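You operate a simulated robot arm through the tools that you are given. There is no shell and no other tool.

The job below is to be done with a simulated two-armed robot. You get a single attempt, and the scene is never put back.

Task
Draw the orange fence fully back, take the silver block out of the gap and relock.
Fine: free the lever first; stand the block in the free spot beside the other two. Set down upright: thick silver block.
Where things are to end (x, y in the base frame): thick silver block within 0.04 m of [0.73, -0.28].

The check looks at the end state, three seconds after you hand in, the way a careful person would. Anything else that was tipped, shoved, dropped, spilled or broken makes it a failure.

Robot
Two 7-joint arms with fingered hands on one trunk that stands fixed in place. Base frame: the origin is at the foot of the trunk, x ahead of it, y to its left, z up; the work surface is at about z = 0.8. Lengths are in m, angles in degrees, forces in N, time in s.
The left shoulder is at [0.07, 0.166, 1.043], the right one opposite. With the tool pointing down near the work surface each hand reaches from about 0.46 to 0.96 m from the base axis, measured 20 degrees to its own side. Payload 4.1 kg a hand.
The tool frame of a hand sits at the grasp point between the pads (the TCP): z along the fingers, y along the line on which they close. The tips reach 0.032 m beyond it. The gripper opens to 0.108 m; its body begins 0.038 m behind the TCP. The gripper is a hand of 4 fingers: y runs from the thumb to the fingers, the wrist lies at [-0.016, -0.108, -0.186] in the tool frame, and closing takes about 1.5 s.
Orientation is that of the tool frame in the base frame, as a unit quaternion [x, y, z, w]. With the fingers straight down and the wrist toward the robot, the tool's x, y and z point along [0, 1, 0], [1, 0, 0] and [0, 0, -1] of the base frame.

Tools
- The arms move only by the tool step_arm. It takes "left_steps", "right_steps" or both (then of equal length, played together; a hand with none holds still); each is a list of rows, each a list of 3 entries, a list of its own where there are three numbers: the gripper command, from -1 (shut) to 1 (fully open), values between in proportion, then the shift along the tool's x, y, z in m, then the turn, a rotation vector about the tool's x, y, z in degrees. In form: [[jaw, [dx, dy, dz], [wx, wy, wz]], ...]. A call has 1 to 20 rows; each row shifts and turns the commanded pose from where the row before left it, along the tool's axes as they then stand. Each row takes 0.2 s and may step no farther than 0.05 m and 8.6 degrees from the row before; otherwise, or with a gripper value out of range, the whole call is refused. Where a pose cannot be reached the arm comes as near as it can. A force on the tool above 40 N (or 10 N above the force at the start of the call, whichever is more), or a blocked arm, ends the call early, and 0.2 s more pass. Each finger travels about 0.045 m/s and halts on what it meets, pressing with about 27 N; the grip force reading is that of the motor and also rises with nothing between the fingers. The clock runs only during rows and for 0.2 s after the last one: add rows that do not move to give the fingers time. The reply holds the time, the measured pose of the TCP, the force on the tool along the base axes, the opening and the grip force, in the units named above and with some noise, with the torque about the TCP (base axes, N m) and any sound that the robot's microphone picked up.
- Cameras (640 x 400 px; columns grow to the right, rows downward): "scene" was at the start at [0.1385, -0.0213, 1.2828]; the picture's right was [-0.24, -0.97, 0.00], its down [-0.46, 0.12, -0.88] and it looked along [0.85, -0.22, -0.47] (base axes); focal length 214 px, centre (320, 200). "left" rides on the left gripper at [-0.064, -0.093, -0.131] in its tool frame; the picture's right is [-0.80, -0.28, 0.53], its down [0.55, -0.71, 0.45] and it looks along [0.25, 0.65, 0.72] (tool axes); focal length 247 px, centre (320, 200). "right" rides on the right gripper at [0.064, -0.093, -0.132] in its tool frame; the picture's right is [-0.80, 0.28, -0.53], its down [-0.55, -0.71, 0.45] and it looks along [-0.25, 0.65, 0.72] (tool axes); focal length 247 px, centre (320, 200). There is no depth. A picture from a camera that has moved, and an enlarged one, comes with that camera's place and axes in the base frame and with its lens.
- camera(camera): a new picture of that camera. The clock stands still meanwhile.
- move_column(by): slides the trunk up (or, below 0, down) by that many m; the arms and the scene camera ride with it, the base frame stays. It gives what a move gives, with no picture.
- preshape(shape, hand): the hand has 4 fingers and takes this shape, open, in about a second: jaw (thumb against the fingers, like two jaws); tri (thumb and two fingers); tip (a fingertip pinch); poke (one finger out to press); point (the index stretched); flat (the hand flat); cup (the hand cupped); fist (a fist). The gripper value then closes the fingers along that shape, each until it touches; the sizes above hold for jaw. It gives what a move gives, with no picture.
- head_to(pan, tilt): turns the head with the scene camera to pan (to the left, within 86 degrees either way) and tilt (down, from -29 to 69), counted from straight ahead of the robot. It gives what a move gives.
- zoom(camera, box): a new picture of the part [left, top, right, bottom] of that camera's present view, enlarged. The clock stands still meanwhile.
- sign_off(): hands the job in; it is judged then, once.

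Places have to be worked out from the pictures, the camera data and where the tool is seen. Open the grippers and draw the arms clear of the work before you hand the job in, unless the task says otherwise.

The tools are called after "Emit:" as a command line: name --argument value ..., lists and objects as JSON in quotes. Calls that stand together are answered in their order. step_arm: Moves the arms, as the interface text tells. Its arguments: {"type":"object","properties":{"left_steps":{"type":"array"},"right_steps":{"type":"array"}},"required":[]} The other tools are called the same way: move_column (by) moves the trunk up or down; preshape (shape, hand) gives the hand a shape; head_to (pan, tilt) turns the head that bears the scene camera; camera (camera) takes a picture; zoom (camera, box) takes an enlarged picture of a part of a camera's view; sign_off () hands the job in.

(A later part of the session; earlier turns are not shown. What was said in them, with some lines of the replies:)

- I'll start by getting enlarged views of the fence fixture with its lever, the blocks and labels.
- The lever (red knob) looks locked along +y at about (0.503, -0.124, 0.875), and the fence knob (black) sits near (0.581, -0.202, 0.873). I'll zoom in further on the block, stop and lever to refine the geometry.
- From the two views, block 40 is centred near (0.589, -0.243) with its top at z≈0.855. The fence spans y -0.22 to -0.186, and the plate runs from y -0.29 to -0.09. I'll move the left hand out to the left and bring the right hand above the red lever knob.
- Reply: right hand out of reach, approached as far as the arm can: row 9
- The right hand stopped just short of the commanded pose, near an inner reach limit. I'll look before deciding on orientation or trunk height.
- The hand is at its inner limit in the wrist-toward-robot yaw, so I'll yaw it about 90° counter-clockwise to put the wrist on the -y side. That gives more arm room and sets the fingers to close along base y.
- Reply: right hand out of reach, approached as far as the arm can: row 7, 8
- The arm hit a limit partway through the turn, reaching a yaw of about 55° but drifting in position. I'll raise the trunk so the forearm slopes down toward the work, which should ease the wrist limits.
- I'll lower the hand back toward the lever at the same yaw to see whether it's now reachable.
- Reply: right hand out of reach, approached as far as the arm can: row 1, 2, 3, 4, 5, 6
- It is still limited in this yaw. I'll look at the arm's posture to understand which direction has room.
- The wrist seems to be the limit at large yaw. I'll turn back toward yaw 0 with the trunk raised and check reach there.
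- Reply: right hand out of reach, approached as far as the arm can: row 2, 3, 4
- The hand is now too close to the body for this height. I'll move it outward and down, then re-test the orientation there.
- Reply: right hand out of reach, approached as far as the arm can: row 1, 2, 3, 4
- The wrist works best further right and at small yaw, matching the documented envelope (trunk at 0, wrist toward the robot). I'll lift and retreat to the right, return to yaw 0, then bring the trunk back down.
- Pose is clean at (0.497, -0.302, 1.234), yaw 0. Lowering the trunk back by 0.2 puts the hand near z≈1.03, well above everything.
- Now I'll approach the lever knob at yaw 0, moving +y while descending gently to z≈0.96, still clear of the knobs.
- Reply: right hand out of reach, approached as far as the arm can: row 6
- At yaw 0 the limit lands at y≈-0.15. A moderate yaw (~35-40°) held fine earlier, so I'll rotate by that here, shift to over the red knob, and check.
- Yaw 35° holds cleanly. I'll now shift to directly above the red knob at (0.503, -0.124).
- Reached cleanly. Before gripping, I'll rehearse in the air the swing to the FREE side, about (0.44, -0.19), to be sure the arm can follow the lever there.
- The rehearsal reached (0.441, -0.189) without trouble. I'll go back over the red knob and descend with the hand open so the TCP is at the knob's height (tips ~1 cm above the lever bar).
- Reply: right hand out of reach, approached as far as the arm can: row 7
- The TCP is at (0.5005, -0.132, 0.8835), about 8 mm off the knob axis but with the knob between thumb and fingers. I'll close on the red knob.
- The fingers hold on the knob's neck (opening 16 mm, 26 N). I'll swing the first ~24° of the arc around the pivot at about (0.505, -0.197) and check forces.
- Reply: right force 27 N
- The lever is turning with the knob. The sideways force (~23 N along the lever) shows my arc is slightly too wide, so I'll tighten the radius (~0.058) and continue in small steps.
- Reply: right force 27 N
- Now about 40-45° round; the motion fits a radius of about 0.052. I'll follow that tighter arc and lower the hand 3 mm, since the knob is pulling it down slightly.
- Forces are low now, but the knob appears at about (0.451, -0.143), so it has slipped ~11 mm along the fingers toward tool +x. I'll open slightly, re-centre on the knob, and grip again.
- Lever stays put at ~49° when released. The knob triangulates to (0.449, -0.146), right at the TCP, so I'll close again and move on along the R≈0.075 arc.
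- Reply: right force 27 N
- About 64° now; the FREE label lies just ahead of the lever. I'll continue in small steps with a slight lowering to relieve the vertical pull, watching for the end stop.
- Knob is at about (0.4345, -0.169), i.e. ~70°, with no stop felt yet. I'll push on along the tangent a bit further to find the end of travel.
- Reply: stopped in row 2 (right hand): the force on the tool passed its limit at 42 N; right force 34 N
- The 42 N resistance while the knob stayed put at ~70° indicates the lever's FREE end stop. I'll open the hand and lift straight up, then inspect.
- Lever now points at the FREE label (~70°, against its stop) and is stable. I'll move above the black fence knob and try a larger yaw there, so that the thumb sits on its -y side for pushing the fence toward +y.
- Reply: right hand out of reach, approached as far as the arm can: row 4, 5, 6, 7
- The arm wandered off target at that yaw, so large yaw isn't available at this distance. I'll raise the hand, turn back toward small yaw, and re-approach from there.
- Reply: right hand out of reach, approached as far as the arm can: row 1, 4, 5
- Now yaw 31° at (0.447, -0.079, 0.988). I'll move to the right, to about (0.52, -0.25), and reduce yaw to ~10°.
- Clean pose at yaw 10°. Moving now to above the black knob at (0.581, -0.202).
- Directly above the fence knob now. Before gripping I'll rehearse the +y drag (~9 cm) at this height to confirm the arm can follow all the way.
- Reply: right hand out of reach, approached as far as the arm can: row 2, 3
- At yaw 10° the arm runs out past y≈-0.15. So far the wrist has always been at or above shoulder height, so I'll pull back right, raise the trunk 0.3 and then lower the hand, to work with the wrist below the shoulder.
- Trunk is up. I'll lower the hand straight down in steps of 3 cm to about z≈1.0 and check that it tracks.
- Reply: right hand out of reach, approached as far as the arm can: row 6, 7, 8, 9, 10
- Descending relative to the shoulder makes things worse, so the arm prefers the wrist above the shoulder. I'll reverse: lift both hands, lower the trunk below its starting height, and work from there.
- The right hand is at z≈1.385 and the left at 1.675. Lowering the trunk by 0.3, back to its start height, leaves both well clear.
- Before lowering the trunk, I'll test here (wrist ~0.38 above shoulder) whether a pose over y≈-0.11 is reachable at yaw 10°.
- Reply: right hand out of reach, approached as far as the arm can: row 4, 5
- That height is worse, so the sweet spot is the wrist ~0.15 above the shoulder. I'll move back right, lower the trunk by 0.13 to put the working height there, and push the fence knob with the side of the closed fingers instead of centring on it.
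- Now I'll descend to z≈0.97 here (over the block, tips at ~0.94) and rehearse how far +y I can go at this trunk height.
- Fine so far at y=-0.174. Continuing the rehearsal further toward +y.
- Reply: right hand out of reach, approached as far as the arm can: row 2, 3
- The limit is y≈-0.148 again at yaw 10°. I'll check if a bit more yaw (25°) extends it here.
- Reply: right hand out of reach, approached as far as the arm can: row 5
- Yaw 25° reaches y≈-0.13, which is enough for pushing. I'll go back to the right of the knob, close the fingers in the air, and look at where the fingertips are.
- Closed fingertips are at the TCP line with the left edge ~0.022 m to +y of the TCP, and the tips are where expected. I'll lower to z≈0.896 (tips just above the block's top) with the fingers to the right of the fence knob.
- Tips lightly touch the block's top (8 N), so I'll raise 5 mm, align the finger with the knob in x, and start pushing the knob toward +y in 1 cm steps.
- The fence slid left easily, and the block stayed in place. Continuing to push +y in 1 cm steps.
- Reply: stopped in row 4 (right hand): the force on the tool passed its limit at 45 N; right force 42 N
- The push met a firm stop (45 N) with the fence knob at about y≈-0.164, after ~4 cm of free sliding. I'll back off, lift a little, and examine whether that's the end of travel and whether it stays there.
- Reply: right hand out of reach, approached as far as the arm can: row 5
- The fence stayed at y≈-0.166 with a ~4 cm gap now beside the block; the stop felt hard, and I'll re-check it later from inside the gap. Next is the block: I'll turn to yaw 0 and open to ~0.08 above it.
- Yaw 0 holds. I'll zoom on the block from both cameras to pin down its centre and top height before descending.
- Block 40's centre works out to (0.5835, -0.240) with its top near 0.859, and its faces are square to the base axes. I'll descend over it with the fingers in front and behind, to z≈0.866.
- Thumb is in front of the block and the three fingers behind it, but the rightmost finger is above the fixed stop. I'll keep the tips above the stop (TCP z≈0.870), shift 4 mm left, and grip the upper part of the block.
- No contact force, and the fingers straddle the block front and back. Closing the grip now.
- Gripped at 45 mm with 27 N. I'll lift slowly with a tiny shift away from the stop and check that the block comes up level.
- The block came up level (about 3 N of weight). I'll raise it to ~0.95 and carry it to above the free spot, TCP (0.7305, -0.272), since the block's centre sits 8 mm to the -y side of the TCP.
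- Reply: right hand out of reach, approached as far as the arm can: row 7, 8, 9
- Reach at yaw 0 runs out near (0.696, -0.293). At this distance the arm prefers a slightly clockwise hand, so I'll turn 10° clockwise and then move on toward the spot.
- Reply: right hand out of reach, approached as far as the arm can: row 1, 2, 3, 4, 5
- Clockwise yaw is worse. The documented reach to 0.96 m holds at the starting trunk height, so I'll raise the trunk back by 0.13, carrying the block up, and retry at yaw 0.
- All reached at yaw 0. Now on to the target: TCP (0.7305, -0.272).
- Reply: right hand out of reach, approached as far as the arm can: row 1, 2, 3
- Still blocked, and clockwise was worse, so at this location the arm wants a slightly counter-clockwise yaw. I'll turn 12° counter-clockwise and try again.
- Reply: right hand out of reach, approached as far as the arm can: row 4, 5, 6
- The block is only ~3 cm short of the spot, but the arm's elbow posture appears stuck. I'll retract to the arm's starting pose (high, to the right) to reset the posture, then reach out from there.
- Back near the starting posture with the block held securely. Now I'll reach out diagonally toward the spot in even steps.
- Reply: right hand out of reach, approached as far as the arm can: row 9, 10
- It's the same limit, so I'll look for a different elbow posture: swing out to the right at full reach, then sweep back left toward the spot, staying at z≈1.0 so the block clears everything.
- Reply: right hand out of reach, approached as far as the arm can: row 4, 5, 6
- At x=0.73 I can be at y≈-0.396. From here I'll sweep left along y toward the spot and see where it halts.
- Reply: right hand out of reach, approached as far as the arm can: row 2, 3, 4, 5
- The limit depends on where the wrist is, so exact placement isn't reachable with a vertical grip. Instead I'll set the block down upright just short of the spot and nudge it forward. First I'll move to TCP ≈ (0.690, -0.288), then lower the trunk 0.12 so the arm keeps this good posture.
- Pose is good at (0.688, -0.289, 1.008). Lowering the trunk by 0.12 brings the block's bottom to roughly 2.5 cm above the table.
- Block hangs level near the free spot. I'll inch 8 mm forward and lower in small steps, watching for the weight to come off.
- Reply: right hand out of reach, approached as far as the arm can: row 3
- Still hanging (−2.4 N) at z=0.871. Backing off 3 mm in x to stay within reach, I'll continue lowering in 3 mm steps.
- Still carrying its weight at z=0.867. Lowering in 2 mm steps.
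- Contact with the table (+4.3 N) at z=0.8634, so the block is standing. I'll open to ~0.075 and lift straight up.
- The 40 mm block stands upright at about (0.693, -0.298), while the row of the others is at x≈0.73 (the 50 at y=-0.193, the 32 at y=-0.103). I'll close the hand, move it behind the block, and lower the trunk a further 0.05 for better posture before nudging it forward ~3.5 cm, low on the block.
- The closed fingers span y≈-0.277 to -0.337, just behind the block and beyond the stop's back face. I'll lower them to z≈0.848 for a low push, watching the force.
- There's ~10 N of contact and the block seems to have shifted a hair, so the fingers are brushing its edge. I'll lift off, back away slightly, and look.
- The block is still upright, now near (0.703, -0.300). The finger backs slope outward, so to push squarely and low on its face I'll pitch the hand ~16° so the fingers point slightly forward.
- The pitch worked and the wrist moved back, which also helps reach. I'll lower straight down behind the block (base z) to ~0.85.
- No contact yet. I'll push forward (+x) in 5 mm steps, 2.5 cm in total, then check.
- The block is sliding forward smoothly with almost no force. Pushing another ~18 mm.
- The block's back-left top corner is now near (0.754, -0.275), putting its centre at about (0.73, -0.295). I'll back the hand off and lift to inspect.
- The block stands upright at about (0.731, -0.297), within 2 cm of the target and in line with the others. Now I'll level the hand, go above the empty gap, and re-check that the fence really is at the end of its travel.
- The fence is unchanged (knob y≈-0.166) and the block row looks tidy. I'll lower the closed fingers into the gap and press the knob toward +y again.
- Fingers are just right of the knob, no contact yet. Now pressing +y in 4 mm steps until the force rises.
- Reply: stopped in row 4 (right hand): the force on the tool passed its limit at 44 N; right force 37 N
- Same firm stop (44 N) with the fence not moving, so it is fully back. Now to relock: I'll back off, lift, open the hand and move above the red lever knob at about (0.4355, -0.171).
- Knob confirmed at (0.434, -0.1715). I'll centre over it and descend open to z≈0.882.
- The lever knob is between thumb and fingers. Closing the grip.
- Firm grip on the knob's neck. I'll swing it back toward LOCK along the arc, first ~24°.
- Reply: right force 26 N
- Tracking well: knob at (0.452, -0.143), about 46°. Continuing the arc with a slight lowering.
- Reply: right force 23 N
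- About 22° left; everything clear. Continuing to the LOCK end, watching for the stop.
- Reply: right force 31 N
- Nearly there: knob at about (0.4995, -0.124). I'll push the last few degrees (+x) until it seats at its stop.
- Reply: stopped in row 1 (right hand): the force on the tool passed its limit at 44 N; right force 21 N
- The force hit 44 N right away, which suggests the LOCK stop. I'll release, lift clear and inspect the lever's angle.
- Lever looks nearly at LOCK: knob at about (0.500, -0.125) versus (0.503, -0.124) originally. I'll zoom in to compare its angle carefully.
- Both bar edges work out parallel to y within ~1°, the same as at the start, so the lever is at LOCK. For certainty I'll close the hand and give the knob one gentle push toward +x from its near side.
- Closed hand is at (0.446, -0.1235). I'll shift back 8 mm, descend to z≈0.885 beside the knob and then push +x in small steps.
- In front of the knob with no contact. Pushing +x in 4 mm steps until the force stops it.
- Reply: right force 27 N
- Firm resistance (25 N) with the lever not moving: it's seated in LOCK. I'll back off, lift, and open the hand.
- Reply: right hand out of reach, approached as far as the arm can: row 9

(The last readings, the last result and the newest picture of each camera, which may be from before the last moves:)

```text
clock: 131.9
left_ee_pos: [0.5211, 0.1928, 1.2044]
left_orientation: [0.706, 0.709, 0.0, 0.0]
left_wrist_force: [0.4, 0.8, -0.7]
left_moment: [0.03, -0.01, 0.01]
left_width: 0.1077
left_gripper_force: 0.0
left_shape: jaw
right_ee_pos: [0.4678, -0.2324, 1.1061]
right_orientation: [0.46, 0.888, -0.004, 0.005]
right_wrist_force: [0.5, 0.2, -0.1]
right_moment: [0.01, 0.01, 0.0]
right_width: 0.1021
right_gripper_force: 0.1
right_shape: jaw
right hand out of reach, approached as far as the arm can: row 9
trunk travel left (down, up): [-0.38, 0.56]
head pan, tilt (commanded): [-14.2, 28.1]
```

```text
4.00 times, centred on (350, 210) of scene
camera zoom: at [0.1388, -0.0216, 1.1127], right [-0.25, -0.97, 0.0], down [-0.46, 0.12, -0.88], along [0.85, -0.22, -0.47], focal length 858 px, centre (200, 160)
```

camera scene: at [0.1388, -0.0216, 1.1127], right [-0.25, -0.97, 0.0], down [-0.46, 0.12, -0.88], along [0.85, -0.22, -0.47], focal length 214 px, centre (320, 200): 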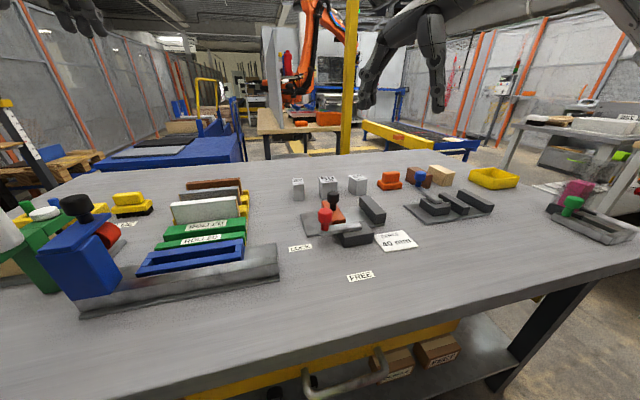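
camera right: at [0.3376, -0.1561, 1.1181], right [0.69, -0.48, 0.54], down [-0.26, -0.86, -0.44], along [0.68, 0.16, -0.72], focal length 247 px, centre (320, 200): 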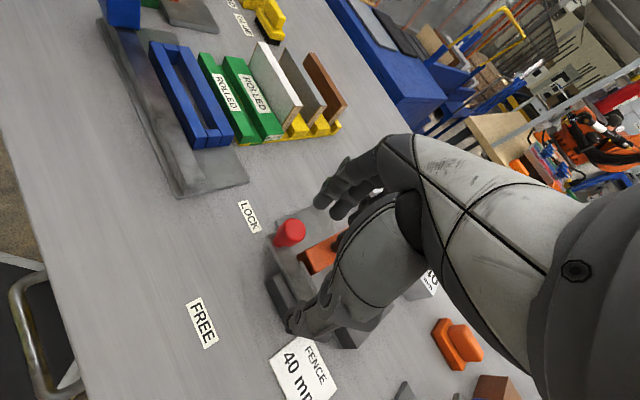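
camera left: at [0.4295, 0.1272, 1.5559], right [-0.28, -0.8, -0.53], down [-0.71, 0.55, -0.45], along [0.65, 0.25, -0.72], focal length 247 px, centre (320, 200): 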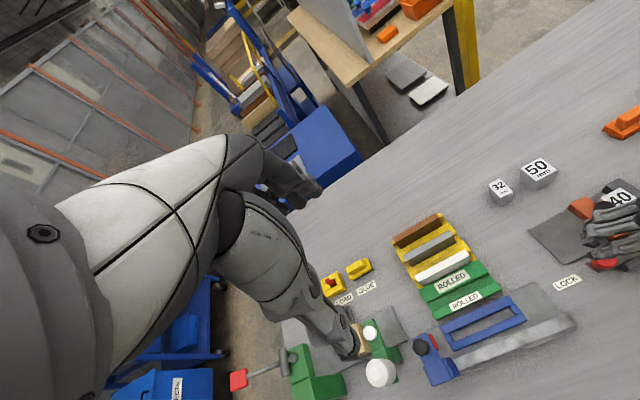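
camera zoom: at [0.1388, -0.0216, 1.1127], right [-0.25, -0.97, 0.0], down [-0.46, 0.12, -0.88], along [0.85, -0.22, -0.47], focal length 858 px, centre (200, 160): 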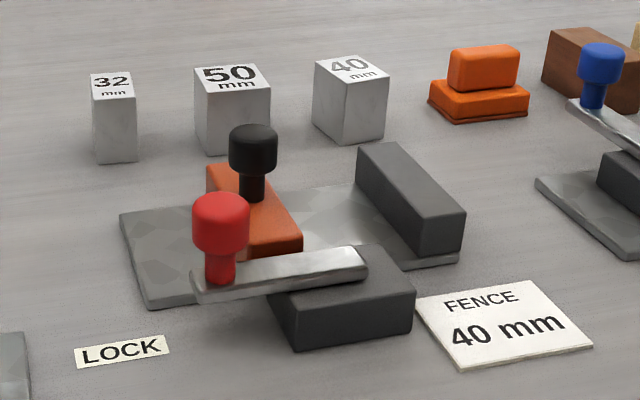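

The scene looks right: lever at LOCK, fence back, 40 mm block standing in line beside the 50 and 32. I'll now withdraw the right hand (open) to yaw 0, up and to the right, and return the trunk to its starting height.

Emit:
step_arm --right_steps '[[1, [0, 0, -0.01], [0, 0, 7]], [1, [0, 0, -0.01], [0, 0, 7]], [1, [0, 0, -0.01], [0, 0, 7]], [1, [0, 0, 0], [0, 0, 7]], [1, [0, 0, 0], [0, 0, 7]], [1, [-0.03, -0.005, 0], [0, 0, 0]], [1, [-0.03, -0.005, 0], [0, 0, 0]], [1, [-0.03, -0.005, 0], [0, 0, 0]], [1, [-0.03, -0.005, 0], [0, 0, 0]], [1, [0, 0, 0], [0, 0, 0]]]'

Emit:
move_column --by 0.17

Emit:
camera --camera "scene"

Emit:
zoom --camera "scene" --box '[270, 200, 430, 300]'

Emit:
camera --camera "right"

```text
clock: 134.1
left_ee_pos: [0.521, 0.1931, 1.2046]
left_orientation: [0.706, 0.708, 0.0, 0.0]
left_wrist_force: [0.1, 0.3, -0.2]
left_moment: [-0.03, -0.02, -0.04]
left_width: 0.1076
left_gripper_force: 0.0
left_shape: jaw
right_ee_pos: [0.4484, -0.353, 1.1381]
right_orientation: [0.705, 0.709, -0.003, 0.005]
right_wrist_force: [0.4, 0.5, -0.1]
right_moment: [-0.04, 0.03, 0.0]
right_width: 0.1078
right_gripper_force: 0.1
right_shape: jaw
trunk travel left (down, up): [-0.38, 0.56]
head pan, tilt (commanded): [-14.2, 28.1]
```

```text
clock: 136.0
left_ee_pos: [0.5224, 0.193, 1.3736]
left_orientation: [0.706, 0.708, 0.0, 0.0]
left_wrist_force: [0.0, 0.2, 0.0]
left_moment: [-0.01, 0.0, 0.0]
left_width: 0.1076
left_gripper_force: 0.2
left_shape: jaw
right_ee_pos: [0.449, -0.353, 1.3067]
right_orientation: [0.704, 0.71, -0.002, 0.005]
right_wrist_force: [1.0, 0.6, -0.6]
right_moment: [0.0, -0.02, -0.02]
right_width: 0.1077
right_gripper_force: 0.0
right_shape: jaw
trunk travel left (down, up): [-0.55, 0.39]
head pan, tilt (commanded): [-14.2, 28.1]
```

```text
taken
camera scene: at [0.1386, -0.0212, 1.2827], right [-0.24, -0.97, 0.0], down [-0.46, 0.12, -0.88], along [0.85, -0.22, -0.47], focal length 214 px, centre (320, 200)
```

scene: 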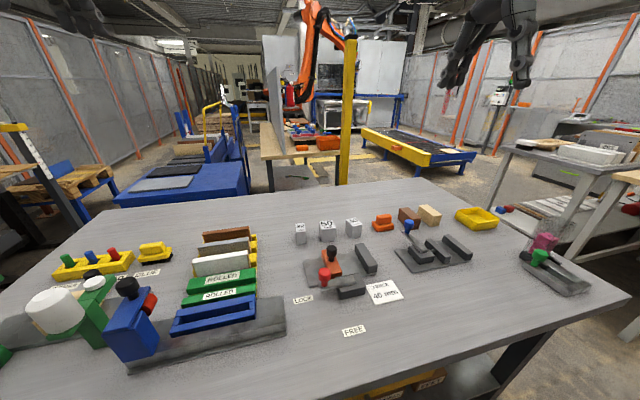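

```text
4.00 times, centred on (350, 250) of scene
camera zoom: at [0.1386, -0.0212, 1.2827], right [-0.24, -0.97, 0.0], down [-0.46, 0.12, -0.88], along [0.85, -0.22, -0.47], focal length 858 px, centre (200, 0)
```

zoom: 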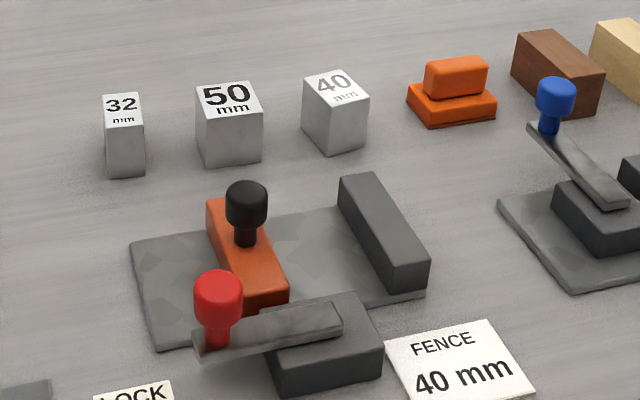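

```text
taken
camera right: at [0.3569, -0.2872, 1.4381], right [0.28, -0.79, 0.54], down [-0.7, -0.56, -0.45], along [0.65, -0.25, -0.71], focal length 247 px, centre (320, 200)
```

right: 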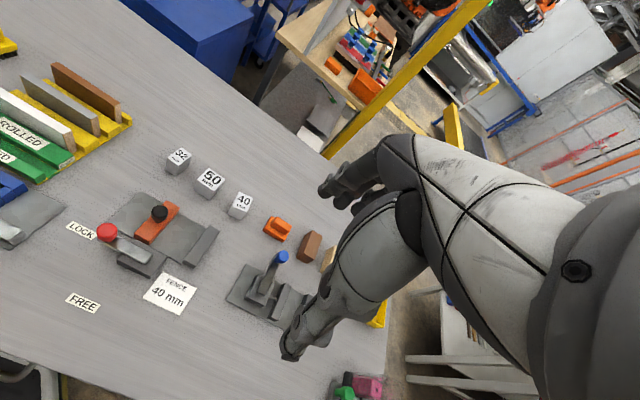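

With the camera back at its starting pose, the picture matches the initial one. The lever is at exactly the same LOCK angle, and the fence is drawn back to its stop. The 32, 50 and other items are untouched, and the 40 mm block stands upright at about (0.723, -0.296), within 2 cm of the target. Both hands are open and well clear, so I'm handing the job in.

Emit:
sign_off

```text
The job is handed in.
```

I freed the lever, drew the orange fence back to its stop, took the 40 mm silver block out and locked the lever again. The job is handed in, and I have not seen the check's result.

- **Fence:** it slid about 3.6 cm and then met a firm stop. I pushed it a second time and it stopped at the same place at about 44 N. I took that stop as fully back, although about 6 cm of base plate is still visible beyond it.
- **Silver block:** it stands upright beside the 50 mm block at about (0.723, -0.296), which I estimate is within 2 cm of the target. It is turned roughly 10° from square, because the arm could not reach the exact spot with a straight grip. I set it down a few centimetres short and nudged it forward.
- **Lever:** it is back at its starting LOCK angle, and a 25 N push did not move it.
- **Everything else:** I saw nothing else on the table moved or tipped. Both hands are open and drawn clear of the work.
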